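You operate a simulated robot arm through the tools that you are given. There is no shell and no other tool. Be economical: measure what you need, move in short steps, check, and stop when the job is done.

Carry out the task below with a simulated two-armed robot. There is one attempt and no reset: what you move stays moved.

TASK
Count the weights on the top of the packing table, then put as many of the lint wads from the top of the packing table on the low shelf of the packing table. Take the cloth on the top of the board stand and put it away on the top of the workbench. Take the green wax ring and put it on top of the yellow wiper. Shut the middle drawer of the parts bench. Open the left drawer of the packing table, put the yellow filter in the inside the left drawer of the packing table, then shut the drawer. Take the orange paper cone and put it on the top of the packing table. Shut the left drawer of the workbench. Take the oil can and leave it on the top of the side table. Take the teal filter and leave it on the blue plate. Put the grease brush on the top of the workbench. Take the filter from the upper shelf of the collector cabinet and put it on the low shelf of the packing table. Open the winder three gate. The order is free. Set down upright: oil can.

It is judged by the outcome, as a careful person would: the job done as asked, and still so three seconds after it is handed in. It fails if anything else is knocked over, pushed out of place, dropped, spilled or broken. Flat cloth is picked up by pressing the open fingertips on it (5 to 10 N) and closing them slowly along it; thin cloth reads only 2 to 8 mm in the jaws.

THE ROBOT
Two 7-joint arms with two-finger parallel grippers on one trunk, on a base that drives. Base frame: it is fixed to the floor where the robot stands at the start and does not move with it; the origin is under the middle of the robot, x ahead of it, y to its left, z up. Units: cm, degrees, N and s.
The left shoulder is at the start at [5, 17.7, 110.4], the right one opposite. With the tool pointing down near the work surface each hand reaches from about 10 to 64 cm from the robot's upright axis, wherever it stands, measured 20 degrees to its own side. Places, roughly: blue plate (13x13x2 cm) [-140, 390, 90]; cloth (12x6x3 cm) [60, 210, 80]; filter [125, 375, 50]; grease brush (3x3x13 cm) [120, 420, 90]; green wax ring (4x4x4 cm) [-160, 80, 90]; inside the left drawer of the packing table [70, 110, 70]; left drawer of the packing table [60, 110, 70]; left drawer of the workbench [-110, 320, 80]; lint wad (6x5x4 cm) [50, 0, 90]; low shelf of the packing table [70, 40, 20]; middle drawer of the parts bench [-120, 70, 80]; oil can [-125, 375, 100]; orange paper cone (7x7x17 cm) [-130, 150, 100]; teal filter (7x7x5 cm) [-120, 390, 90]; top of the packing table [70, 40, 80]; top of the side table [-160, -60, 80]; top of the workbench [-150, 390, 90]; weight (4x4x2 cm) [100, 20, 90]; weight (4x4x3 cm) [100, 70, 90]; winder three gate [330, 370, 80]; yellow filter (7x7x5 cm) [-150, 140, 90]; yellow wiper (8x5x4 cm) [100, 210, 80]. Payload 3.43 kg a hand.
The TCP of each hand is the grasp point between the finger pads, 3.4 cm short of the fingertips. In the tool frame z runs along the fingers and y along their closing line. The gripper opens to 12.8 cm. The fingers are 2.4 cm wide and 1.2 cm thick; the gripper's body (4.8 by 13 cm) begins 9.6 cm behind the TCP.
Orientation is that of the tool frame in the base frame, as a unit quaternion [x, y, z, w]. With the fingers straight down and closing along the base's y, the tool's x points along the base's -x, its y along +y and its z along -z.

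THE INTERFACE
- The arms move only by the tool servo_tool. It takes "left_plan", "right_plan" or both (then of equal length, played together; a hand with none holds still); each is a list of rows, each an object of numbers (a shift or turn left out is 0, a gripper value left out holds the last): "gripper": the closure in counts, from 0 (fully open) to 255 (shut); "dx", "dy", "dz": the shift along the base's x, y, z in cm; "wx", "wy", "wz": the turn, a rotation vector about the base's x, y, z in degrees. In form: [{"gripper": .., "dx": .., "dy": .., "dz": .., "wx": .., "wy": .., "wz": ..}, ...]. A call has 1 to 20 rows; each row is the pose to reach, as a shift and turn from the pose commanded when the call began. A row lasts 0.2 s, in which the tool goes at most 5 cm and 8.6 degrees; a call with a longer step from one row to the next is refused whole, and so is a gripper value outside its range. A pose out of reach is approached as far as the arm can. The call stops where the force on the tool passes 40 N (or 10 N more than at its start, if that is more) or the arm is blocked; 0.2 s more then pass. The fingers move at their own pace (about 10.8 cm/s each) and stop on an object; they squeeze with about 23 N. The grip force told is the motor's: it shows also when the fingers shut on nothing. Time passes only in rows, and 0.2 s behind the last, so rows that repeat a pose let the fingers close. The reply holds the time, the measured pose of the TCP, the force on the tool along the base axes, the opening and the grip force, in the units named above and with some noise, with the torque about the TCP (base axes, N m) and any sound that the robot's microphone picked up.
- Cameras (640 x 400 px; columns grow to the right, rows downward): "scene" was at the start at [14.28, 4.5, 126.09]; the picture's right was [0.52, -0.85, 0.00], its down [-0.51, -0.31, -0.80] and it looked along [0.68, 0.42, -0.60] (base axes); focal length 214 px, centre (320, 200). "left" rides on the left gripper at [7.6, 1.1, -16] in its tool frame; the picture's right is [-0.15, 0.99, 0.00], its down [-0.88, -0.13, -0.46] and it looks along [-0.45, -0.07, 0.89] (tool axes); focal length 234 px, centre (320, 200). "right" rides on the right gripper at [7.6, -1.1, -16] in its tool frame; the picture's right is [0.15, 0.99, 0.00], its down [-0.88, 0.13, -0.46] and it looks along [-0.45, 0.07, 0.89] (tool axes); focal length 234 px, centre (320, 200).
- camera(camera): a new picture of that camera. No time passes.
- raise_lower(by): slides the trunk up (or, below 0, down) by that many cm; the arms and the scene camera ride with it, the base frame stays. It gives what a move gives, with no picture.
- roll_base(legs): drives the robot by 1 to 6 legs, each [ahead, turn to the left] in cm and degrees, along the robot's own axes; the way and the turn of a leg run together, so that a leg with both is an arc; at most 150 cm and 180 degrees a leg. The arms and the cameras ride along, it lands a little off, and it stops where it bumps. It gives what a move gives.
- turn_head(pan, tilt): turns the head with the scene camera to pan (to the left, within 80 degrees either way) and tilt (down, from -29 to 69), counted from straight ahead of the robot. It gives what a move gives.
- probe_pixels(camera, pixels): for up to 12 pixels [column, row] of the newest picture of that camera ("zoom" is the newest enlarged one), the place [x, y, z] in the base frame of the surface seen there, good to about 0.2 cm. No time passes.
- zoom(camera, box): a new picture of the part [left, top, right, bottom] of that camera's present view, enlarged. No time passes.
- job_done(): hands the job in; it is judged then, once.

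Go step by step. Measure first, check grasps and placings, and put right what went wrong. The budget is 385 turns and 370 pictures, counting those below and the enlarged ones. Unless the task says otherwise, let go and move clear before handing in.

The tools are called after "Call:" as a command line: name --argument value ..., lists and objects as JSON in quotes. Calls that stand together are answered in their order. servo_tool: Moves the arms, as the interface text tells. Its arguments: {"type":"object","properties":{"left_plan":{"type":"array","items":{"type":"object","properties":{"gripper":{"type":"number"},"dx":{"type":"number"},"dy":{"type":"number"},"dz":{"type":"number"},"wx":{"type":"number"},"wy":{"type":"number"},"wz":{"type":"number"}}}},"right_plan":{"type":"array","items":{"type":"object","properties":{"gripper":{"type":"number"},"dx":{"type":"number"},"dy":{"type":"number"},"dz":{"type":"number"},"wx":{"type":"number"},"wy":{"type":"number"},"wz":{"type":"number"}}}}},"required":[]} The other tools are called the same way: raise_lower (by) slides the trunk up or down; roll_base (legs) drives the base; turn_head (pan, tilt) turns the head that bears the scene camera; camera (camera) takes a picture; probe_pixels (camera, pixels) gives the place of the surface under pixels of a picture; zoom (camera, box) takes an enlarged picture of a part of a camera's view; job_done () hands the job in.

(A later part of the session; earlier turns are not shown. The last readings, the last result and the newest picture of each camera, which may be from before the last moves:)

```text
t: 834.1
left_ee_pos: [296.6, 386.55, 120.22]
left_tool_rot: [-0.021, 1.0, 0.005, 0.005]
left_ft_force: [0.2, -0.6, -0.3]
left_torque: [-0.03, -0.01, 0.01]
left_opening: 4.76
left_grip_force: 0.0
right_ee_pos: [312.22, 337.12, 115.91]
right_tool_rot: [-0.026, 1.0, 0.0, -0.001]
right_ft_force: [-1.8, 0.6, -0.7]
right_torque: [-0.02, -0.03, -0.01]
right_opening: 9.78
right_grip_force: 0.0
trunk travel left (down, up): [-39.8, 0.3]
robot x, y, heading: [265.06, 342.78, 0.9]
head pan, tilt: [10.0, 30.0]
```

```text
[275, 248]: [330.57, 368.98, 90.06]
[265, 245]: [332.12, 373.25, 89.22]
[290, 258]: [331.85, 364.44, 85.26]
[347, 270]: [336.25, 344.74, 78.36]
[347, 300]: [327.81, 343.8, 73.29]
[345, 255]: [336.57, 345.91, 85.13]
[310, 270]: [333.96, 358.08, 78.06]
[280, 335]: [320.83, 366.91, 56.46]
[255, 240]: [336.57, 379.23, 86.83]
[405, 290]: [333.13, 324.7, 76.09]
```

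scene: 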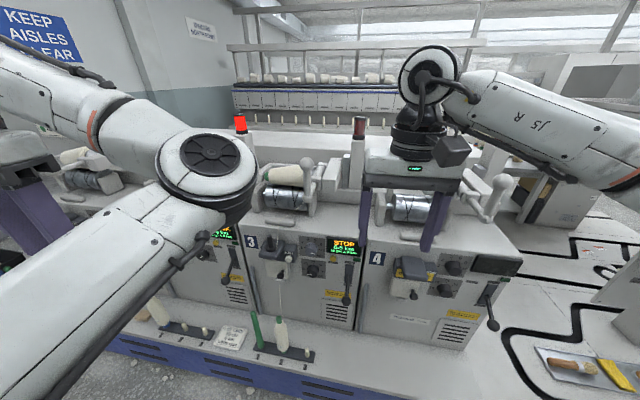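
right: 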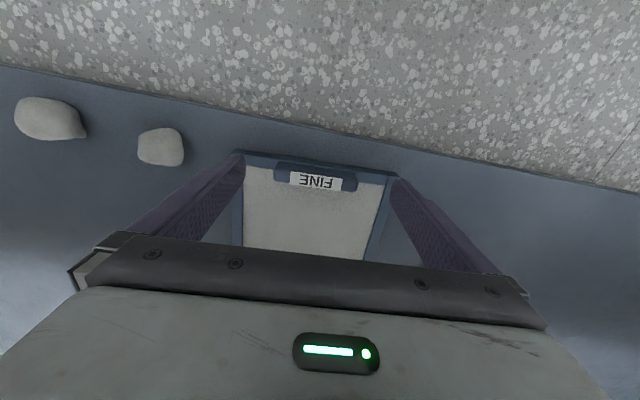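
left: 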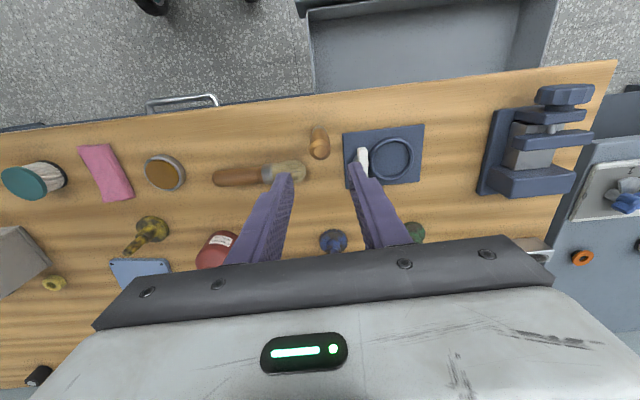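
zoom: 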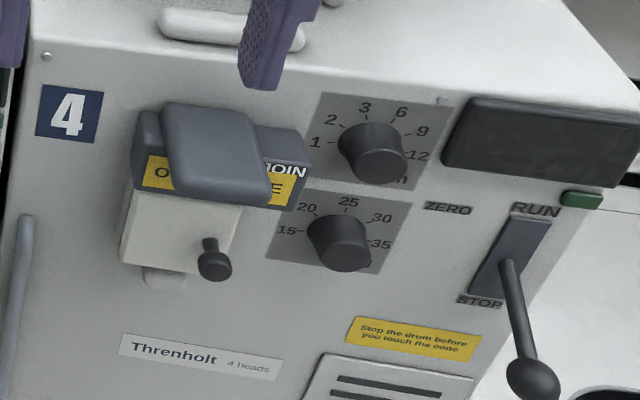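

Call:
zoom --camera "scene" --box '[250, 230, 310, 290]'

Call:
probe_pixels --camera "zoom" --pixels '[[320, 200], [260, 200], [350, 215], [250, 120], [230, 230], [340, 240], [335, 180], [240, 60], [300, 165], [360, 160]]'

```text
6.67 times, centred on (280, 260) of scene
```

zoom: 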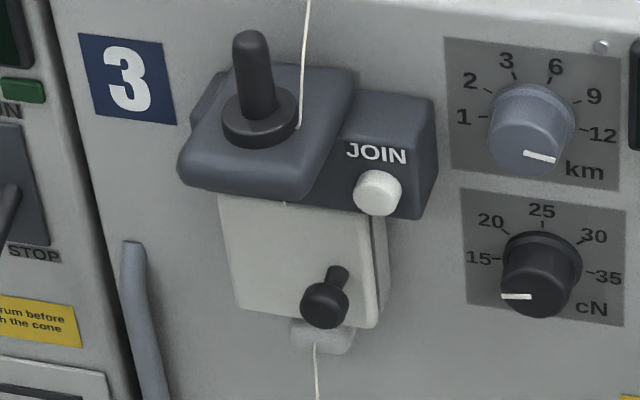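

```text
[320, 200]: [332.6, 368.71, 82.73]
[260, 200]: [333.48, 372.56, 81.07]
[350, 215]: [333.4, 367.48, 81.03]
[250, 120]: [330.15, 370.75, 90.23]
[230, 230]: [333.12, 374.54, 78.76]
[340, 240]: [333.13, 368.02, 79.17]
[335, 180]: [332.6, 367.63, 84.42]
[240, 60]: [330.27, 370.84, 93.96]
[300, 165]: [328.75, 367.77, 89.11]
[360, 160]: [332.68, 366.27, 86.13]
```

The gate is the white plate with the black knob (right-lower corner), hinged at its left. Check the knob position and obstacles on the ledge below.

Call:
probe_pixels --camera "zoom" --pixels '[[322, 303], [335, 278], [345, 300], [322, 320], [320, 340], [375, 300], [375, 230]]'

Call:
probe_pixels --camera "scene" --pixels '[[281, 320], [280, 345], [255, 318], [256, 340], [308, 352], [230, 335], [280, 360], [285, 370], [350, 350], [202, 330]]'

```text
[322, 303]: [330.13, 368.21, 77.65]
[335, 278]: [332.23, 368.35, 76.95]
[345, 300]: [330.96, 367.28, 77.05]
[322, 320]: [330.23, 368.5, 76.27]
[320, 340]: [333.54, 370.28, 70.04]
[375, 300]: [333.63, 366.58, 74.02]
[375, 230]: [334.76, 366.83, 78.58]
```

```text
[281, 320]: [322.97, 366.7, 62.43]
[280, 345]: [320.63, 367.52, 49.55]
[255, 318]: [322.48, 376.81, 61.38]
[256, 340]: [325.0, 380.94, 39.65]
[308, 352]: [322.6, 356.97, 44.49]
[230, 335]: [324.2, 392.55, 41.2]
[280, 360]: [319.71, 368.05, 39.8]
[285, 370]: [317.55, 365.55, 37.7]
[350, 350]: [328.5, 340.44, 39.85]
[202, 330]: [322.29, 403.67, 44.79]
```

Knob ball at ≈(330.9,368.1,77). Reposition to y≈376, lower the trunk and pitch the right hand horizontal.

Call:
roll_base --legs '[[-6, 0], [0, 90], [33, 0], [0, -90]]'

Call:
raise_lower --by -24

Call:
servo_tool --right_plan '[{"dx": 0.5, "dz": -1, "wy": -7, "gripper": 150}, {"dx": 1, "dz": -2, "wy": -14}, {"dx": 1.5, "dz": -3.5, "wy": -21}, {"dx": 2, "dz": -5, "wy": -28}, {"dx": 2.5, "dz": -6.5, "wy": -35}, {"dx": 3, "dz": -8, "wy": -42}, {"dx": 3.5, "dz": -9.5, "wy": -49}, {"dx": 4, "dz": -11, "wy": -56}, {"dx": 4.5, "dz": -12.5, "wy": -63}, {"dx": 5, "dz": -14, "wy": -70}, {"dx": 5, "dz": -15, "wy": -75}, {"dx": 5, "dz": -15, "wy": -78}, {"dx": 5, "dz": -15, "wy": -78}]'

Call:
camera --camera "scene"

Call:
camera --camera "right"

```text
t: 844.6
left_ee_pos: [287.35, 419.74, 120.18]
left_tool_rot: [-0.035, 0.999, 0.005, 0.004]
left_ft_force: [0.1, 0.1, 0.1]
left_torque: [0.03, 0.02, -0.02]
left_opening: 4.76
left_grip_force: 0.1
right_ee_pos: [304.51, 370.7, 115.94]
right_tool_rot: [-0.041, 0.999, -0.001, -0.001]
right_ft_force: [0.2, 0.2, 0.8]
right_torque: [0.0, 0.03, -0.04]
right_opening: 9.8
right_grip_force: 0.0
trunk travel left (down, up): [-39.8, 0.3]
robot x, y, heading: [256.66, 374.82, 2.1]
head pan, tilt: [10.0, 30.0]
```

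```text
t: 847.1
left_ee_pos: [287.29, 419.71, 96.1]
left_tool_rot: [-0.036, 0.999, 0.005, 0.005]
left_ft_force: [0.2, -0.7, 0.5]
left_torque: [-0.01, 0.0, 0.0]
left_opening: 4.78
left_grip_force: 0.1
right_ee_pos: [304.57, 370.6, 91.99]
right_tool_rot: [-0.041, 0.999, 0.0, 0.001]
right_ft_force: [0.1, -1.0, -0.7]
right_torque: [0.03, -0.02, -0.01]
right_opening: 9.8
right_grip_force: 0.1
trunk travel left (down, up): [-15.8, 24.3]
robot x, y, heading: [256.48, 375.49, 2.0]
head pan, tilt: [10.0, 30.0]
```

```text
t: 850.0
left_ee_pos: [287.4, 419.71, 96.27]
left_tool_rot: [-0.035, 0.999, 0.004, 0.005]
left_ft_force: [-0.1, -0.8, -0.3]
left_torque: [0.0, 0.0, 0.0]
left_opening: 4.75
left_grip_force: 0.1
right_ee_pos: [309.55, 370.64, 77.08]
right_tool_rot: [-0.033, 0.777, -0.026, 0.629]
right_ft_force: [0.2, -0.6, -0.5]
right_torque: [-0.03, 0.02, -0.01]
right_opening: 5.28
right_grip_force: 0.1
trunk travel left (down, up): [-15.8, 24.3]
robot x, y, heading: [257.21, 375.57, 2.3]
head pan, tilt: [10.0, 30.0]
```

```text
162 pictures are left
```

scene: 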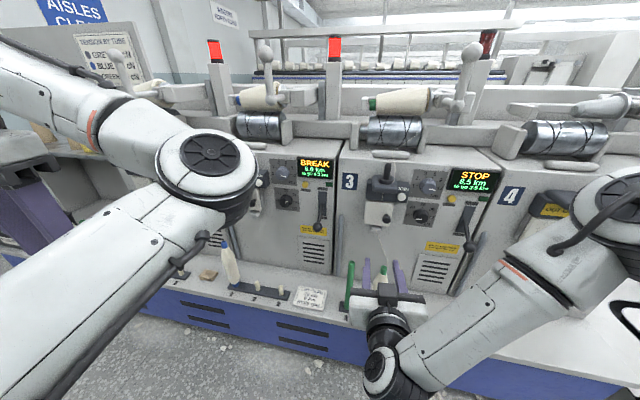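

```text
161 pictures are left
```

right: 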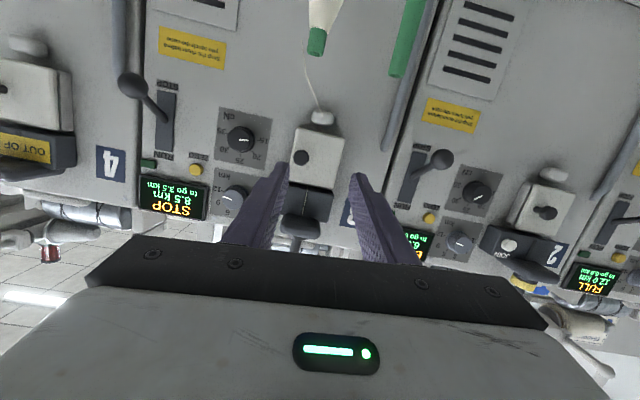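

Good pose. Probe the knob and the gate edges from this camera.

Call:
zoom --camera "right" --box '[260, 90, 380, 190]'

Call:
probe_pixels --camera "right" --pixels '[[301, 158], [297, 157], [305, 158], [301, 152], [301, 164], [295, 130], [343, 135], [320, 128], [320, 180], [300, 185], [335, 165], [322, 115]]'

```text
4.00 times, centred on (320, 140) of right
```

zoom: 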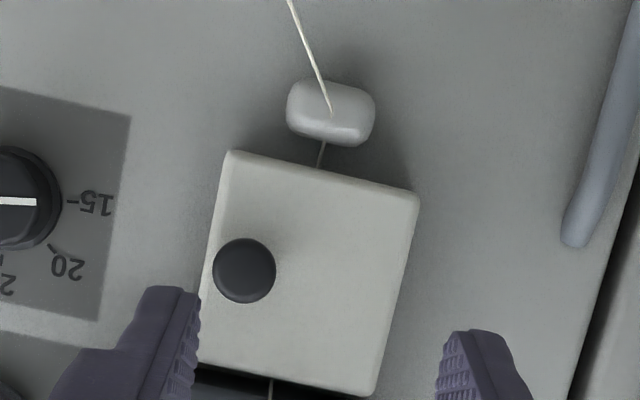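

```text
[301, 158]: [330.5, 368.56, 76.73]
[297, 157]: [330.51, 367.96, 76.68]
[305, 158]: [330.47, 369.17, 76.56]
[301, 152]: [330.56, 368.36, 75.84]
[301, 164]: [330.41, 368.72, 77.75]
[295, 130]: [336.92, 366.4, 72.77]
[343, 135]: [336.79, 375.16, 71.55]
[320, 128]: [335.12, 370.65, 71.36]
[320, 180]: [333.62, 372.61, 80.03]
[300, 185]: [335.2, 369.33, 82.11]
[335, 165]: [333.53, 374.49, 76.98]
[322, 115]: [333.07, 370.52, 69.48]
```

Knob centre (≈331.3,368.5,76.8). Align and drive forward 18 cm.

Call:
servo_tool --right_plan '[{"dy": -1, "dz": 0.1}, {"dy": -2, "dz": 0.3}, {"dy": -2.8, "dz": 0.4}, {"dy": -2.8, "dz": 0.4}]'

Call:
roll_base --legs '[[17, -1]]'

Call:
camera --camera "right"

```text
t: 851.0
left_ee_pos: [287.39, 419.75, 96.26]
left_tool_rot: [-0.034, 0.999, 0.005, 0.005]
left_ft_force: [-0.2, 0.2, 0.2]
left_torque: [0.01, 0.03, 0.02]
left_opening: 4.77
left_grip_force: 0.0
right_ee_pos: [309.56, 367.8, 77.51]
right_tool_rot: [-0.032, 0.776, -0.026, 0.629]
right_ft_force: [-0.2, -0.3, -0.2]
right_torque: [0.04, -0.01, -0.01]
right_opening: 5.3
right_grip_force: 0.2
trunk travel left (down, up): [-15.8, 24.3]
robot x, y, heading: [256.65, 375.15, 2.0]
head pan, tilt: [10.0, 30.0]
```

```text
t: 852.4
left_ee_pos: [304.84, 419.8, 96.19]
left_tool_rot: [-0.029, 1.0, 0.004, 0.004]
left_ft_force: [-0.3, 1.0, 0.4]
left_torque: [0.0, -0.02, 0.03]
left_opening: 4.75
left_grip_force: 0.0
right_ee_pos: [326.48, 367.71, 77.39]
right_tool_rot: [-0.027, 0.776, -0.03, 0.629]
right_ft_force: [0.3, -0.3, -0.3]
right_torque: [-0.01, -0.02, -0.01]
right_opening: 5.28
right_grip_force: 0.0
trunk travel left (down, up): [-15.8, 24.3]
robot x, y, heading: [273.51, 375.66, 1.4]
head pan, tilt: [10.0, 30.0]
```

```text
159 pictures are left
```

right: 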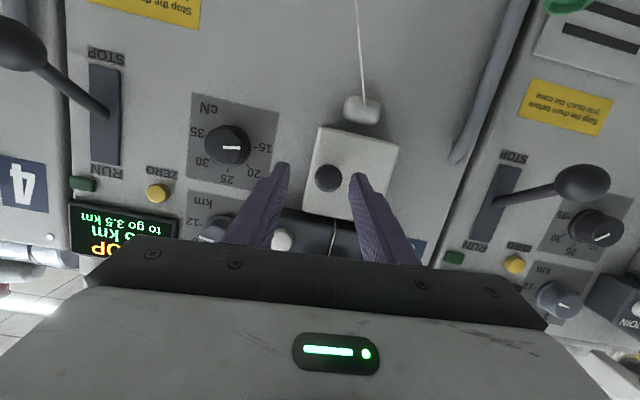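

Call:
servo_tool --right_plan '[{"dy": 0.8}, {"dy": 0.8, "dx": 1}, {"dy": 0.8, "dx": 2}, {"dy": 0.8, "dx": 2.8}, {"dy": 0.8, "dx": 2.8}]'

Call:
camera --camera "right"

```text
t: 853.6
left_ee_pos: [304.86, 419.73, 96.31]
left_tool_rot: [-0.028, 1.0, 0.005, 0.005]
left_ft_force: [-0.5, 0.7, 0.6]
left_torque: [-0.03, -0.03, -0.04]
left_opening: 4.76
left_grip_force: 0.1
right_ee_pos: [329.13, 368.57, 77.46]
right_tool_rot: [-0.027, 0.776, -0.03, 0.629]
right_ft_force: [0.4, 0.3, -0.2]
right_torque: [-0.02, -0.01, 0.0]
right_opening: 5.28
right_grip_force: 0.2
trunk travel left (down, up): [-15.8, 24.3]
robot x, y, heading: [273.93, 375.83, 1.1]
head pan, tilt: [10.0, 30.0]
```

```text
158 pictures are left
```

right: 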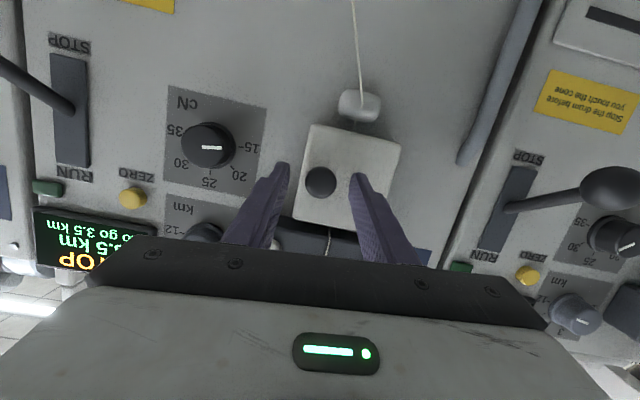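

Centred. Close on the knob.

Call:
servo_tool --right_plan '[{"gripper": 180}, {"gripper": 210}, {"gripper": 255}, {"gripper": 255}]'

Call:
camera --camera "right"

```text
t: 854.6
left_ee_pos: [304.88, 419.78, 96.24]
left_tool_rot: [-0.029, 1.0, 0.005, 0.005]
left_ft_force: [0.2, 0.1, -0.2]
left_torque: [-0.01, -0.01, 0.04]
left_opening: 4.77
left_grip_force: 0.0
right_ee_pos: [329.08, 368.63, 77.35]
right_tool_rot: [-0.027, 0.777, -0.03, 0.629]
right_ft_force: [2.5, 2.1, -0.1]
right_torque: [-0.07, -0.03, -0.01]
right_opening: 2.52
right_grip_force: 44.8
trunk travel left (down, up): [-15.8, 24.3]
robot x, y, heading: [273.96, 375.75, 1.4]
head pan, tilt: [10.0, 30.0]
```

```text
157 pictures are left
```

right: 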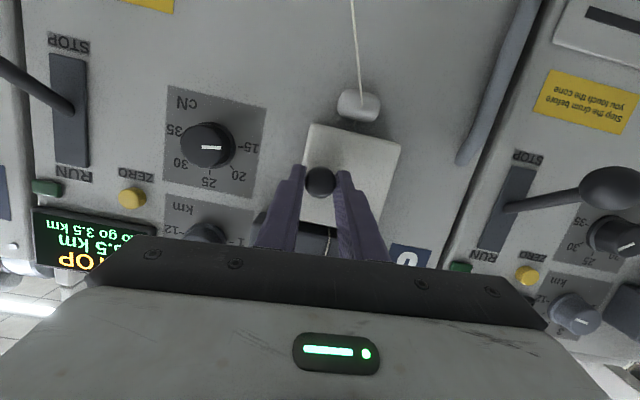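

Gripped. Swing the gate about its left hinge: first 20° as a test, yawing the hand with it.

Call:
servo_tool --right_plan '[{"dx": -0.5, "dy": 0.5, "wz": -5}, {"dx": -1, "dy": 0.95, "wz": -10}, {"dx": -1.5, "dy": 1.5, "wz": -15}, {"dx": -1.9, "dy": 2.06, "wz": -20}, {"dx": -1.9, "dy": 2.06, "wz": -20}]'

Call:
camera --camera "right"

```text
t: 855.8
left_ee_pos: [304.76, 419.83, 96.13]
left_tool_rot: [-0.029, 1.0, 0.004, 0.006]
left_ft_force: [0.1, 0.3, -0.5]
left_torque: [-0.02, 0.02, 0.03]
left_opening: 4.75
left_grip_force: 0.0
right_ee_pos: [327.26, 370.46, 77.39]
right_tool_rot: [0.108, 0.77, -0.139, 0.614]
right_ft_force: [-11.1, 0.7, -0.7]
right_torque: [-0.19, 0.03, 0.6]
right_opening: 2.52
right_grip_force: 45.1
trunk travel left (down, up): [-15.8, 24.3]
robot x, y, heading: [273.78, 375.44, 1.5]
head pan, tilt: [10.0, 30.0]
```

```text
156 pictures are left
```

right: 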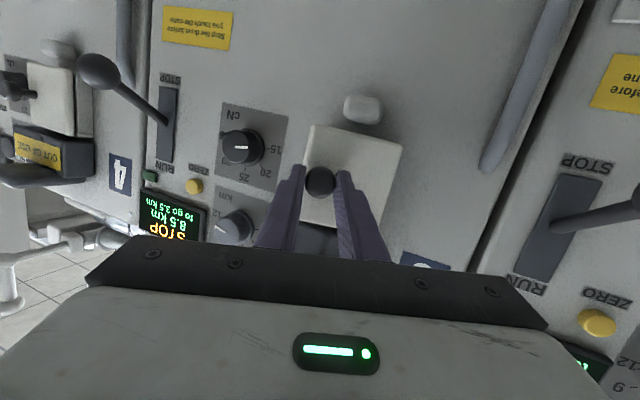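

The gate follows. Continue the swing to 60°.

Call:
servo_tool --right_plan '[{"dx": -0.35, "dy": 0.6, "wz": -5}, {"dx": -0.65, "dy": 1.25, "wz": -10}, {"dx": -0.9, "dy": 1.9, "wz": -15}, {"dx": -1.08, "dy": 2.59, "wz": -20}, {"dx": -1.2, "dy": 3.3, "wz": -25}, {"dx": -1.26, "dy": 3.98, "wz": -30}, {"dx": -1.26, "dy": 4.7, "wz": -35}, {"dx": -1.2, "dy": 5.38, "wz": -40}, {"dx": -1.2, "dy": 5.38, "wz": -40}]'

Call:
camera --camera "right"

Call:
zoom --camera "scene" --box '[280, 160, 520, 310]'

```text
t: 856.9
left_ee_pos: [304.66, 419.91, 96.17]
left_tool_rot: [-0.03, 1.0, 0.003, 0.006]
left_ft_force: [0.5, 0.3, 0.2]
left_torque: [0.03, 0.03, 0.0]
left_opening: 4.74
left_grip_force: 0.1
right_ee_pos: [326.61, 372.3, 77.49]
right_tool_rot: [0.264, 0.74, -0.254, 0.565]
right_ft_force: [-11.4, 12.7, 0.3]
right_torque: [-0.51, -0.54, 1.31]
right_opening: 2.65
right_grip_force: 44.9
trunk travel left (down, up): [-15.8, 24.3]
robot x, y, heading: [273.67, 375.88, 1.4]
head pan, tilt: [10.0, 30.0]
stopped in row 5 (right hand): the force on the tool passed its limit (the readings are from after the stop); the commanded pose is now the measured one
```

```text
155 pictures are left
```

right: 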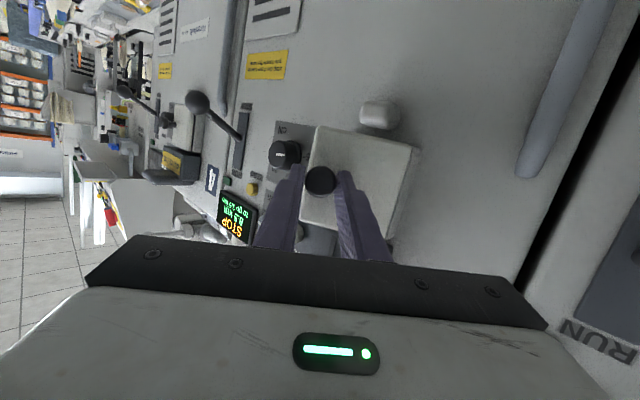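

```text
2.67 times, centred on (400, 235) of scene
```

zoom: 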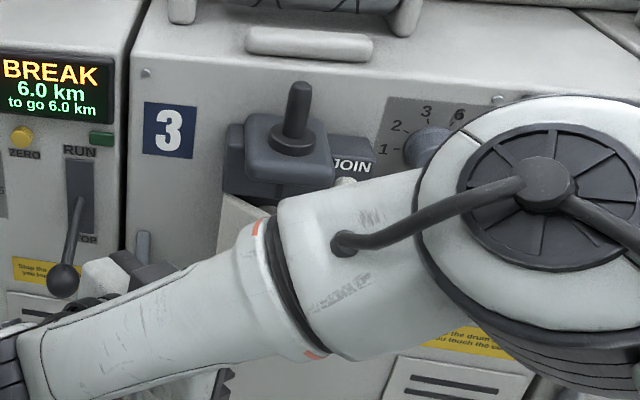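

It follows, but my hand yaw runs ahead of the gate (~31° open). Continue with corrected arc.

Call:
servo_tool --right_plan '[{"dx": -0.2, "dy": 0.5}, {"dx": -0.37, "dy": 1.04}, {"dx": -0.5, "dy": 1.7, "wz": -3}, {"dx": -0.65, "dy": 2.32, "wz": -6}, {"dx": -0.65, "dy": 3, "wz": -10}, {"dx": -0.64, "dy": 3.69, "wz": -15}, {"dx": -0.55, "dy": 4.4, "wz": -19}, {"dx": -0.42, "dy": 5.05, "wz": -23}, {"dx": -0.42, "dy": 5.05, "wz": -23}]'

Call:
camera --camera "right"

```text
t: 857.7
left_ee_pos: [304.68, 419.89, 96.26]
left_tool_rot: [-0.03, 1.0, 0.003, 0.006]
left_ft_force: [0.2, -0.7, 0.8]
left_torque: [0.0, 0.0, 0.0]
left_opening: 4.76
left_grip_force: 0.1
right_ee_pos: [326.74, 372.13, 77.63]
right_tool_rot: [0.29, 0.739, -0.264, 0.547]
right_ft_force: [-9.4, 15.7, 6.3]
right_torque: [0.21, 0.44, 1.45]
right_opening: 2.74
right_grip_force: 45.3
trunk travel left (down, up): [-15.8, 24.3]
robot x, y, heading: [273.83, 375.42, 1.7]
head pan, tilt: [10.0, 30.0]
stopped in row 3 (right hand): the force on the tool passed its limit (the readings are from after the stop); the commanded pose is now the measured one
```

```text
153 pictures are left
```

right: 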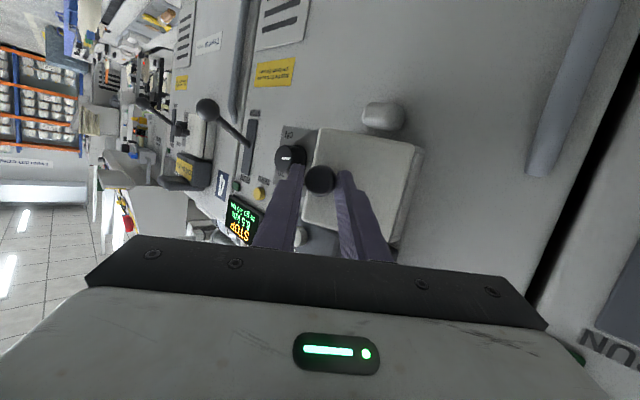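

Stalled. Probe the gate plate to learn its true angle.

Call:
probe_pixels --camera "right" --pixels '[[322, 135], [410, 155], [360, 150], [390, 200], [345, 160], [420, 160], [405, 230], [312, 180], [318, 180], [450, 180], [385, 118], [290, 158]]'

Call:
zoom --camera "right" --box '[260, 90, 460, 260]'

```text
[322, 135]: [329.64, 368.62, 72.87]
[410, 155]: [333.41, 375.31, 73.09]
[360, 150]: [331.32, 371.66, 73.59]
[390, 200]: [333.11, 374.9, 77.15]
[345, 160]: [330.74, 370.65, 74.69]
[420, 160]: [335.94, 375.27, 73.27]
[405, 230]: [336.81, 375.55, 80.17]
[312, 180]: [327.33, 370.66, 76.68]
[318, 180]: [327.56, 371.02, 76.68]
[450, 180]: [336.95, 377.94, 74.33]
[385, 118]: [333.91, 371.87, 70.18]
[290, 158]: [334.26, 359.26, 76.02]
```

```text
2.35 times, centred on (360, 175) of right
```

zoom: 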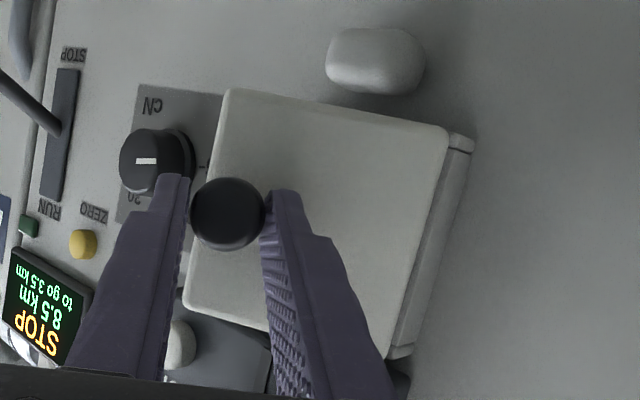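

The gate is 29° open, hinge at (333.9,375.3); my yaw overran it by 17°. Un-twist first, then continue on the proper arc.

Call:
servo_tool --right_plan '[{"dx": -0.1, "dy": -0.1, "wz": 5.6}, {"dx": -0.2, "dy": -0.2, "wz": 11.2}, {"dx": -0.3, "dy": -0.3, "wz": 16.7}, {"dx": -0.3, "dy": -0.3, "wz": 16.7}]'

Call:
servo_tool --right_plan '[{"dx": -0.27, "dy": 0.7, "wz": -5.3}, {"dx": -0.5, "dy": 1.43, "wz": -10.6}, {"dx": -0.65, "dy": 2.14, "wz": -15.6}, {"dx": -0.75, "dy": 2.85, "wz": -20.6}, {"dx": -0.76, "dy": 3.57, "wz": -25.6}, {"dx": -0.73, "dy": 4.28, "wz": -30.6}, {"dx": -0.73, "dy": 4.28, "wz": -30.6}]'

Call:
camera --camera "right"

```text
t: 858.7
left_ee_pos: [304.8, 419.82, 96.17]
left_tool_rot: [-0.028, 1.0, 0.004, 0.006]
left_ft_force: [-0.3, 0.5, -0.1]
left_torque: [0.01, 0.03, 0.01]
left_opening: 4.8
left_grip_force: 0.0
right_ee_pos: [326.58, 371.67, 77.57]
right_tool_rot: [0.18, 0.772, -0.184, 0.582]
right_ft_force: [-13.8, -10.7, -0.5]
right_torque: [-0.19, 0.12, -0.29]
right_opening: 2.55
right_grip_force: 44.8
trunk travel left (down, up): [-15.8, 24.3]
robot x, y, heading: [273.59, 376.13, 1.7]
head pan, tilt: [10.0, 30.0]
```

```text
t: 859.9
left_ee_pos: [304.9, 419.85, 96.25]
left_tool_rot: [-0.028, 1.0, 0.005, 0.005]
left_ft_force: [-0.3, 0.2, 0.6]
left_torque: [0.05, 0.04, 0.03]
left_opening: 4.79
left_grip_force: 0.0
right_ee_pos: [328.1, 371.47, 77.88]
right_tool_rot: [0.353, 0.72, -0.288, 0.523]
right_ft_force: [8.6, 20.1, -1.3]
right_torque: [0.83, 0.42, 0.82]
right_opening: 2.65
right_grip_force: 44.9
right hand out of reach, approached as far as the arm can: row 4, 5
trunk travel left (down, up): [-15.8, 24.3]
robot x, y, heading: [273.79, 376.08, 1.6]
head pan, tilt: [10.0, 30.0]
stopped in row 5 (right hand): the force on the tool passed its limit (the readings are from after the stop); the commanded pose is now the measured one
```

```text
151 pictures are left
```

right: 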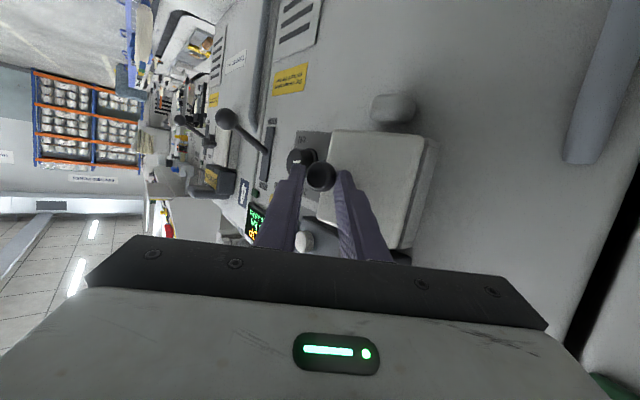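

Wrist limit reached. Release the knob, and instead push the gate from behind its free edge with closed fingers.

Call:
servo_tool --right_plan '[{"gripper": 180}, {"gripper": 150}, {"gripper": 140}, {"dx": -1, "dy": 1}, {"dx": -2.5, "dy": 2.5}, {"dx": -4, "dy": 4}, {"dx": -6, "dy": 5}, {"dx": -8, "dy": 5}, {"dx": -10, "dy": 5}]'

Call:
camera --camera "right"

```text
t: 861.4
left_ee_pos: [304.98, 419.9, 96.1]
left_tool_rot: [-0.029, 1.0, 0.004, 0.005]
left_ft_force: [-0.1, -0.1, 0.3]
left_torque: [-0.03, 0.0, -0.02]
left_opening: 4.79
left_grip_force: 0.0
right_ee_pos: [325.4, 370.65, 77.37]
right_tool_rot: [0.366, 0.718, -0.291, 0.516]
right_ft_force: [21.8, 24.5, -0.7]
right_torque: [0.5, 0.18, 1.05]
right_opening: 7.59
right_grip_force: 16.1
right hand out of reach, approached as far as the arm can: row 5, 6, 7
trunk travel left (down, up): [-15.8, 24.3]
robot x, y, heading: [274.0, 375.94, 1.7]
head pan, tilt: [10.0, 30.0]
stopped in row 7 (right hand): the force on the tool passed its limit (the readings are from after the stop); the commanded pose is now the measured one
```

```text
150 pictures are left
```

right: 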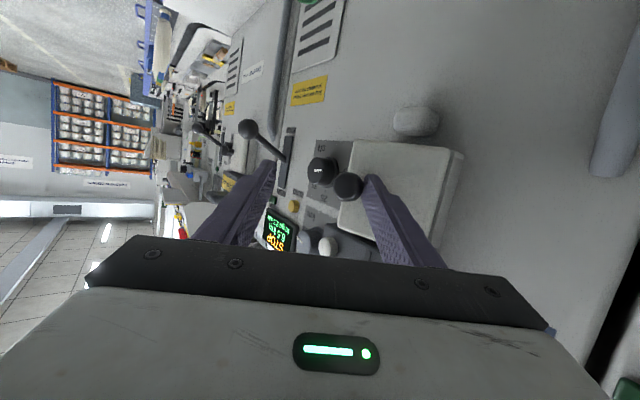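

Call:
probe_pixels --camera "right" --pixels '[[348, 186], [340, 186], [356, 186], [355, 145], [455, 160], [400, 200], [322, 172]]'

```text
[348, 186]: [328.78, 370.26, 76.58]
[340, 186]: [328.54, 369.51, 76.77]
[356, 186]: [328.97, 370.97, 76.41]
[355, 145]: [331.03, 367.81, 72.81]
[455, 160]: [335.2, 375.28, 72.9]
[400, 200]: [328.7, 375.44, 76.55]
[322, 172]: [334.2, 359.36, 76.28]
```

The right fingertip sits behind the knob. Free it by rotating the base left 4°, then back off.

Call:
roll_base --legs '[[0, 4], [-12, 0]]'

Call:
camera --camera "right"

Call:
zoom --camera "scene" --box '[300, 150, 500, 290]'

```text
t: 863.1
left_ee_pos: [289.85, 420.66, 96.31]
left_tool_rot: [-0.063, 0.998, 0.004, 0.005]
left_ft_force: [-0.5, 0.0, 0.5]
left_torque: [0.0, 0.01, 0.02]
left_opening: 4.75
left_grip_force: 0.1
right_ee_pos: [313.42, 372.53, 77.58]
right_tool_rot: [0.343, 0.727, -0.279, 0.525]
right_ft_force: [-0.5, 0.4, 0.2]
right_torque: [0.0, -0.01, 0.02]
right_opening: 5.78
right_grip_force: 0.1
trunk travel left (down, up): [-15.8, 24.3]
robot x, y, heading: [261.31, 374.48, 5.7]
head pan, tilt: [10.0, 30.0]
```

```text
149 pictures are left
```

right: 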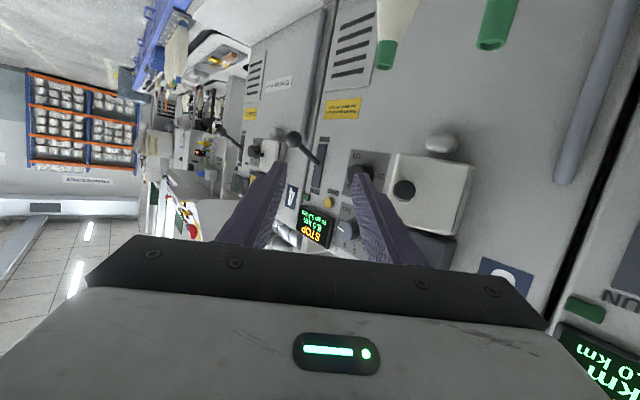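

```text
2.86 times, centred on (400, 220) of scene
```

zoom: 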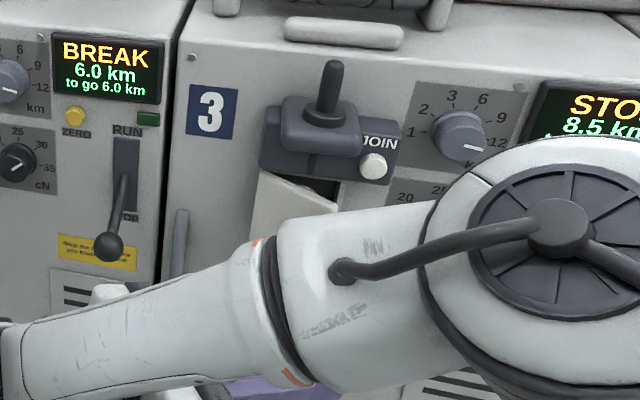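

Freed; the gate stays ajar (~25°). Straighten the hand.

Call:
servo_tool --right_plan '[{"wz": 6.6, "wy": -0.7, "dx": -0.3, "dy": -0.5}, {"wz": 13.2, "wy": -1.5, "dx": -0.6, "dy": -1}, {"wz": 19.8, "wy": -2.2, "dx": -1, "dy": -1.5}, {"wz": 26.4, "wy": -3, "dx": -1.3, "dy": -2}, {"wz": 33, "wy": -3.7, "dx": -1.6, "dy": -2.5}, {"wz": 39.6, "wy": -4.4, "dx": -2, "dy": -3}, {"wz": 46, "wy": -5.2, "dx": -2.2, "dy": -3.5}, {"wz": 52.7, "wy": -5.9, "dx": -2.5, "dy": -4, "gripper": 255}, {"wz": 52.7, "wy": -5.9, "dx": -2.5, "dy": -4}]'

Call:
camera --camera "right"

```text
t: 865.1
left_ee_pos: [289.66, 420.63, 96.26]
left_tool_rot: [-0.064, 0.998, 0.005, 0.005]
left_ft_force: [0.6, -0.2, 0.6]
left_torque: [0.05, -0.01, 0.0]
left_opening: 4.78
left_grip_force: 0.0
right_ee_pos: [310.84, 368.57, 77.54]
right_tool_rot: [-0.001, 0.777, 0.0, 0.63]
right_ft_force: [0.4, 0.6, 0.3]
right_torque: [-0.01, -0.03, 0.02]
right_opening: 0.02
right_grip_force: 22.9
trunk travel left (down, up): [-15.8, 24.3]
robot x, y, heading: [262.08, 375.04, 5.7]
head pan, tilt: [10.0, 30.0]
```

```text
147 pictures are left
```

right: 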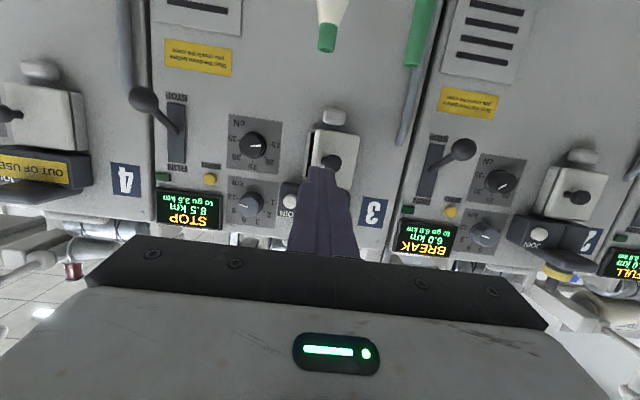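

Call:
zoom --camera "right" --box '[290, 105, 370, 185]'

Call:
probe_pixels --camera "zoom" --pixels '[[240, 130], [255, 180], [245, 250], [275, 120], [400, 140], [370, 260], [380, 290], [215, 200], [300, 160], [390, 220]]'

```text
5.00 times, centred on (330, 145) of right
```

zoom: 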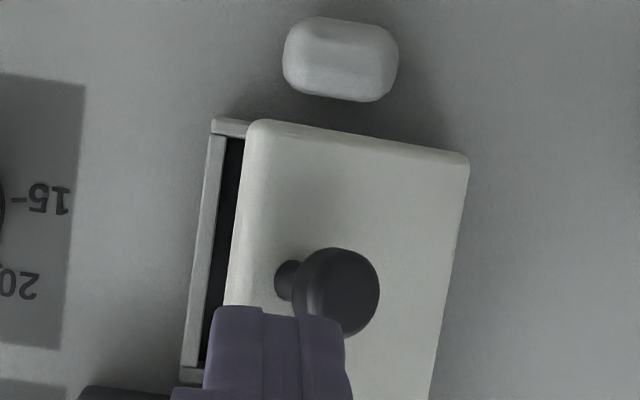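

```text
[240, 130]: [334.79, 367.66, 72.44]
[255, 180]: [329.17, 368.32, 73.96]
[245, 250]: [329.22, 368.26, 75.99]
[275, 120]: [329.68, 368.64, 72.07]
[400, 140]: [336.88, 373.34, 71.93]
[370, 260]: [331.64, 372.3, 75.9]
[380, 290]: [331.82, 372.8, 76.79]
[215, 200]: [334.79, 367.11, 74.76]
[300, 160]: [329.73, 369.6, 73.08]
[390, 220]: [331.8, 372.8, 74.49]
```

Gap is open behind the free edge (329.2,368.3). Move the closed fingers to y≈364.6, drive in, then sweep +y.

Call:
servo_tool --right_plan '[{"dy": -1.3}, {"dy": -2.6}, {"dy": -4}, {"dy": -4}]'

Call:
roll_base --legs '[[13, 0]]'

Call:
camera --camera "right"

```text
t: 866.1
left_ee_pos: [289.83, 420.63, 96.21]
left_tool_rot: [-0.062, 0.998, 0.004, 0.005]
left_ft_force: [0.0, -0.3, 0.2]
left_torque: [0.01, -0.03, 0.02]
left_opening: 4.78
left_grip_force: 0.1
right_ee_pos: [310.61, 365.07, 77.91]
right_tool_rot: [0.0, 0.778, -0.003, 0.628]
right_ft_force: [-0.6, -1.2, -0.6]
right_torque: [0.03, -0.04, 0.0]
right_opening: 0.0
right_grip_force: 22.7
right hand out of reach, approached as far as the arm can: row 3, 4
trunk travel left (down, up): [-15.8, 24.3]
robot x, y, heading: [261.45, 374.6, 5.8]
head pan, tilt: [10.0, 30.0]
```

```text
t: 867.4
left_ee_pos: [302.57, 422.14, 96.16]
left_tool_rot: [-0.064, 0.998, 0.004, 0.005]
left_ft_force: [0.0, 0.0, 0.6]
left_torque: [0.0, -0.03, -0.03]
left_opening: 4.75
left_grip_force: 0.0
right_ee_pos: [323.66, 366.73, 77.99]
right_tool_rot: [-0.001, 0.778, -0.002, 0.629]
right_ft_force: [0.5, 0.5, 0.1]
right_torque: [-0.01, -0.01, 0.02]
right_opening: 0.0
right_grip_force: 23.1
trunk travel left (down, up): [-15.8, 24.3]
robot x, y, heading: [274.54, 376.05, 5.6]
head pan, tilt: [10.0, 30.0]
```

```text
145 pictures are left
```

right: 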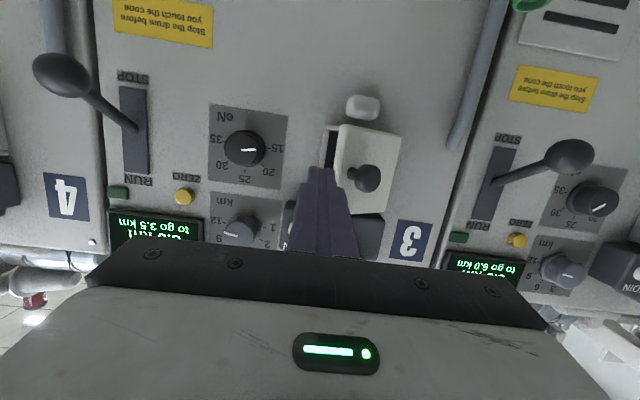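

Call:
roll_base --legs '[[0, -1.6], [5, 0]]'

Call:
camera --camera "right"

```text
t: 868.7
left_ee_pos: [308.82, 421.67, 96.14]
left_tool_rot: [-0.051, 0.999, 0.006, 0.005]
left_ft_force: [-0.3, -0.6, -0.1]
left_torque: [-0.02, 0.02, -0.03]
left_opening: 4.76
left_grip_force: 0.0
right_ee_pos: [328.29, 365.69, 77.79]
right_tool_rot: [0.01, 0.777, -0.01, 0.629]
right_ft_force: [0.6, -0.1, 0.0]
right_torque: [0.0, -0.03, 0.03]
right_opening: 0.0
right_grip_force: 23.3
trunk travel left (down, up): [-15.8, 24.3]
robot x, y, heading: [279.89, 376.09, 4.3]
head pan, tilt: [10.0, 30.0]
```

```text
144 pictures are left
```

right: 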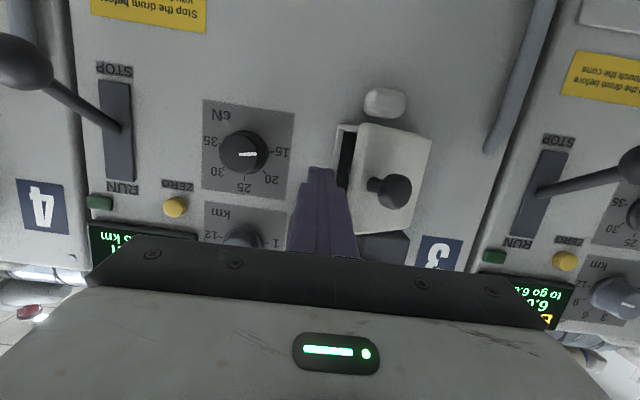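

In position. Sweep +y to push the gate open.

Call:
servo_tool --right_plan '[{"dx": 0.6}, {"dx": 0.8, "dy": 0.8}, {"dx": 0.8, "dy": 1.6}, {"dx": 0.8, "dy": 2.4}, {"dx": 0.8, "dy": 3.2}, {"dx": 0.8, "dy": 4}, {"dx": 0.8, "dy": 4.8}, {"dx": 0.6, "dy": 5.6}, {"dx": 0.4, "dy": 6.4}, {"dx": 0.2, "dy": 7.2}, {"dx": 0, "dy": 8}, {"dx": 0, "dy": 8}]'

Call:
camera --camera "right"

```text
t: 869.7
left_ee_pos: [308.71, 421.61, 96.24]
left_tool_rot: [-0.05, 0.999, 0.004, 0.006]
left_ft_force: [-0.3, 0.9, -0.7]
left_torque: [-0.01, 0.03, 0.02]
left_opening: 4.77
left_grip_force: 0.1
right_ee_pos: [329.1, 366.7, 77.81]
right_tool_rot: [0.016, 0.777, -0.024, 0.629]
right_ft_force: [-5.2, -9.1, 4.7]
right_torque: [0.14, -0.08, 0.0]
right_opening: 0.0
right_grip_force: 22.9
trunk travel left (down, up): [-15.8, 24.3]
robot x, y, heading: [279.54, 376.35, 4.4]
head pan, tilt: [10.0, 30.0]
stopped in row 4 (right hand): the force on the tool passed its limit (the readings are from after the stop); the commanded pose is now the measured one
```

```text
143 pictures are left
```

right: 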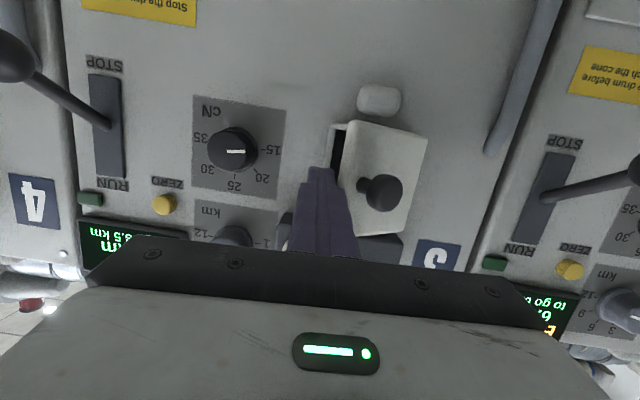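

The finger only meets the plate's end face. I need to come from the right side behind the plate: back off and yaw the hand about +50°.

Call:
servo_tool --right_plan '[{"dy": -0.6}, {"dy": -1}]'

Call:
roll_base --legs '[[-14, 0]]'

Call:
servo_tool --right_plan '[{"wz": 6, "dy": -1, "dx": 0.3}, {"wz": 12, "dy": -2, "dx": 0.6}, {"wz": 18, "dy": -3, "dx": 1}, {"wz": 24, "dy": -4, "dx": 1.3}, {"wz": 30, "dy": -5, "dx": 1.6}, {"wz": 36, "dy": -6, "dx": 2}, {"wz": 42, "dy": -7, "dx": 2}, {"wz": 48, "dy": -8, "dx": 2}, {"wz": 50, "dy": -9, "dx": 2}, {"wz": 50, "dy": -9, "dx": 2}]'

Call:
camera --camera "scene"

```text
t: 870.3
left_ee_pos: [308.74, 421.5, 96.27]
left_tool_rot: [-0.051, 0.999, 0.005, 0.005]
left_ft_force: [0.3, 0.5, 0.1]
left_torque: [0.0, -0.02, 0.01]
left_opening: 4.77
left_grip_force: 0.0
right_ee_pos: [329.18, 366.13, 77.78]
right_tool_rot: [0.013, 0.778, -0.02, 0.628]
right_ft_force: [0.4, 0.0, -0.4]
right_torque: [0.01, -0.01, 0.04]
right_opening: 0.0
right_grip_force: 23.4
trunk travel left (down, up): [-15.8, 24.3]
robot x, y, heading: [279.41, 376.07, 4.0]
head pan, tilt: [10.0, 30.0]
```

```text
t: 871.6
left_ee_pos: [294.53, 420.63, 96.21]
left_tool_rot: [-0.053, 0.999, 0.005, 0.005]
left_ft_force: [0.1, 0.3, 0.6]
left_torque: [0.01, 0.01, 0.03]
left_opening: 4.77
left_grip_force: 0.1
right_ee_pos: [315.1, 365.28, 77.71]
right_tool_rot: [0.013, 0.777, -0.02, 0.628]
right_ft_force: [0.9, -0.1, -0.4]
right_torque: [0.02, -0.03, 0.01]
right_opening: 0.03
right_grip_force: 22.5
trunk travel left (down, up): [-15.8, 24.3]
robot x, y, heading: [266.17, 375.26, 4.5]
head pan, tilt: [10.0, 30.0]
```

```text
t: 874.0
left_ee_pos: [294.58, 420.68, 96.28]
left_tool_rot: [-0.052, 0.999, 0.005, 0.005]
left_ft_force: [1.1, 0.2, 0.2]
left_torque: [0.02, -0.01, -0.01]
left_opening: 4.77
left_grip_force: 0.1
right_ee_pos: [309.23, 376.67, 87.64]
right_tool_rot: [-0.152, 0.751, 0.159, 0.623]
right_ft_force: [-0.3, 0.6, 0.3]
right_torque: [0.02, -0.01, 0.03]
right_opening: 0.0
right_grip_force: 23.1
right hand out of reach, approached as far as the arm can: row 1, 2, 3, 4, 5, 6, 7, 8, 9, 10
trunk travel left (down, up): [-15.8, 24.3]
robot x, y, heading: [265.66, 374.68, 4.2]
head pan, tilt: [10.0, 30.0]
stopped in row 10 (right hand): the arm was blocked; the commanded pose is now the measured one
```

```text
142 pictures are left
```

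scene: 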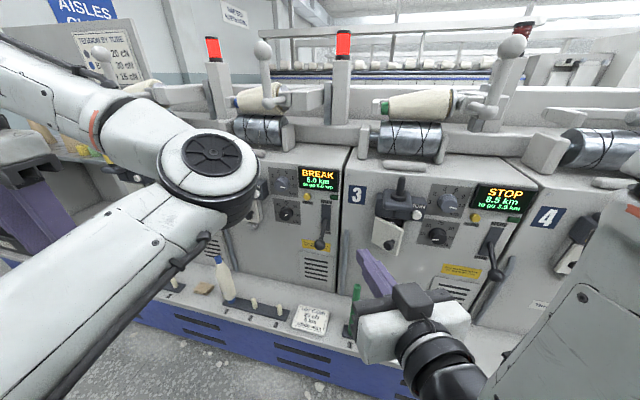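

Positive yaw isn't reachable. Better: grip the knob again but with the robot shifted left (+y), so the hand can yaw outward further. First restore the hand pose.

Call:
servo_tool --right_plan '[{"wz": -4, "dx": 0.5, "dy": -1, "dz": -1}, {"wz": -8, "dx": 1, "dy": -2.5, "dz": -2}, {"wz": -12, "dx": 1.5, "dy": -4, "dz": -3.5}, {"wz": -16, "dx": 2, "dy": -5.5, "dz": -5}, {"wz": -20, "dx": 2.5, "dy": -7, "dz": -6.5}, {"wz": -24, "dx": 3, "dy": -8.5, "dz": -8}, {"wz": -27, "dx": 3, "dy": -9.5, "dz": -10}, {"wz": -27, "dx": 3, "dy": -9.5, "dz": -10}]'

Call:
roll_base --legs '[[-10, 0], [0, 86], [30, 0], [0, -90]]'

Call:
camera --camera "scene"

```text
t: 875.8
left_ee_pos: [294.58, 420.56, 96.26]
left_tool_rot: [-0.052, 0.999, 0.005, 0.005]
left_ft_force: [-0.6, -0.4, 0.4]
left_torque: [0.0, -0.02, 0.0]
left_opening: 4.76
left_grip_force: 0.0
right_ee_pos: [312.46, 366.96, 77.78]
right_tool_rot: [0.025, 0.766, 0.009, 0.642]
right_ft_force: [-0.3, 0.7, -0.1]
right_torque: [-0.03, 0.01, 0.03]
right_opening: 0.0
right_grip_force: 22.8
trunk travel left (down, up): [-15.8, 24.3]
robot x, y, heading: [265.66, 375.38, 4.5]
head pan, tilt: [10.0, 30.0]
```

```text
t: 886.1
left_ee_pos: [286.31, 449.71, 96.26]
left_tool_rot: [-0.035, 0.999, 0.005, 0.005]
left_ft_force: [-0.3, -0.1, -0.5]
left_torque: [0.03, 0.0, 0.03]
left_opening: 4.79
left_grip_force: 0.0
right_ee_pos: [302.05, 395.47, 77.79]
right_tool_rot: [0.039, 0.766, -0.002, 0.641]
right_ft_force: [0.6, 0.3, 0.2]
right_torque: [-0.02, 0.02, 0.05]
right_opening: 0.0
right_grip_force: 23.2
trunk travel left (down, up): [-15.8, 24.3]
robot x, y, heading: [255.7, 405.05, 2.5]
head pan, tilt: [10.0, 30.0]
```

```text
141 pictures are left
```

scene: 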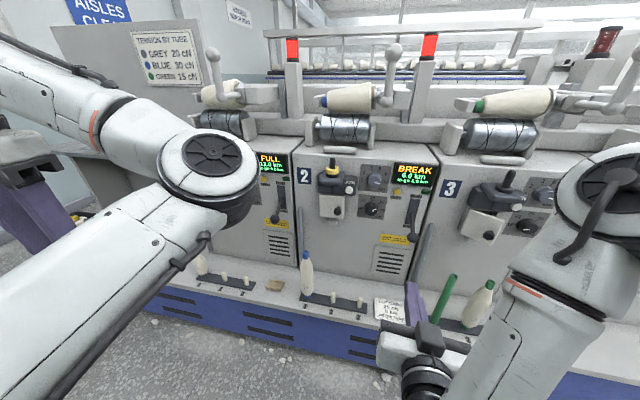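

Move the hand right to y≈372 with yaw −25°, opening the jaws.

Call:
servo_tool --right_plan '[{"dy": -2.5, "wz": -3, "gripper": 140}, {"dy": -5, "wz": -6}, {"dy": -7.5, "wz": -9}, {"dy": -10, "wz": -12}, {"dy": -12.5, "wz": -15}, {"dy": -15, "wz": -18}, {"dy": -17.5, "wz": -21}, {"dy": -20, "wz": -24}, {"dy": -22, "wz": -27}, {"dy": -22, "wz": -27}]'

Call:
camera --camera "right"

```text
t: 888.3
left_ee_pos: [286.4, 449.64, 96.19]
left_tool_rot: [-0.034, 0.999, 0.004, 0.005]
left_ft_force: [0.7, 0.9, -0.6]
left_torque: [-0.02, -0.01, 0.03]
left_opening: 4.78
left_grip_force: 0.0
right_ee_pos: [303.27, 376.01, 78.47]
right_tool_rot: [0.219, 0.737, -0.153, 0.621]
right_ft_force: [0.3, -0.6, 0.0]
right_torque: [-0.01, 0.0, 0.04]
right_opening: 5.8
right_grip_force: 0.0
right hand out of reach, approached as far as the arm can: row 3, 4, 5, 6, 7, 8, 9, 10
trunk travel left (down, up): [-15.8, 24.3]
robot x, y, heading: [255.73, 405.29, 2.2]
head pan, tilt: [10.0, 30.0]
```

```text
140 pictures are left
```

right: 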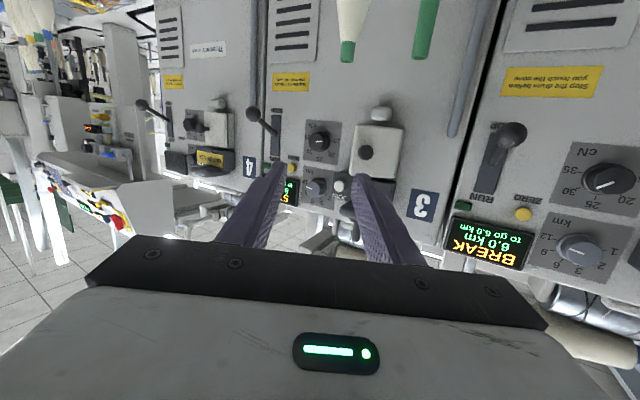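

Call:
probe_pixels --camera "right" --pixels '[[366, 153], [360, 153], [372, 153], [357, 130], [402, 140], [395, 170]]'

```text
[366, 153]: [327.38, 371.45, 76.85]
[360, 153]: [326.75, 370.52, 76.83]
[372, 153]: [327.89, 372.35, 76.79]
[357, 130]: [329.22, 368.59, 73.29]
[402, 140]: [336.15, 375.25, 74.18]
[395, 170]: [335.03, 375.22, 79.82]
```

Call:
roll_base --legs '[[0, -4], [21, 0]]'

Call:
camera --camera "right"

```text
t: 890.4
left_ee_pos: [309.78, 446.54, 96.17]
left_tool_rot: [0.003, 1.0, 0.004, 0.005]
left_ft_force: [0.4, -0.2, 0.6]
left_torque: [0.0, -0.02, -0.01]
left_opening: 4.76
left_grip_force: 0.1
right_ee_pos: [321.32, 372.04, 78.34]
right_tool_rot: [0.245, 0.728, -0.177, 0.616]
right_ft_force: [0.5, 0.1, 0.0]
right_torque: [0.0, 0.01, 0.04]
right_opening: 5.77
right_grip_force: 0.0
trunk travel left (down, up): [-15.8, 24.3]
robot x, y, heading: [275.98, 404.54, -2.1]
head pan, tilt: [10.0, 30.0]
```

```text
139 pictures are left
```

right: 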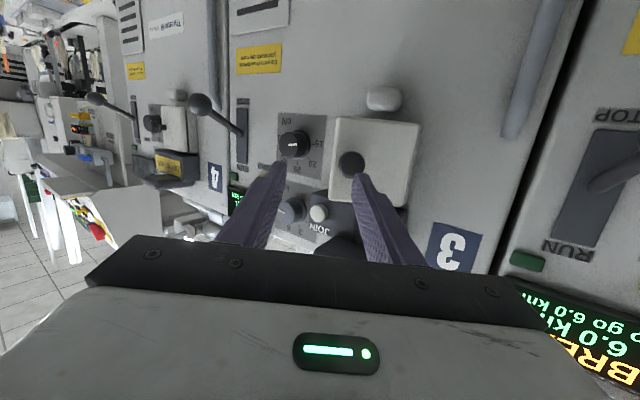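

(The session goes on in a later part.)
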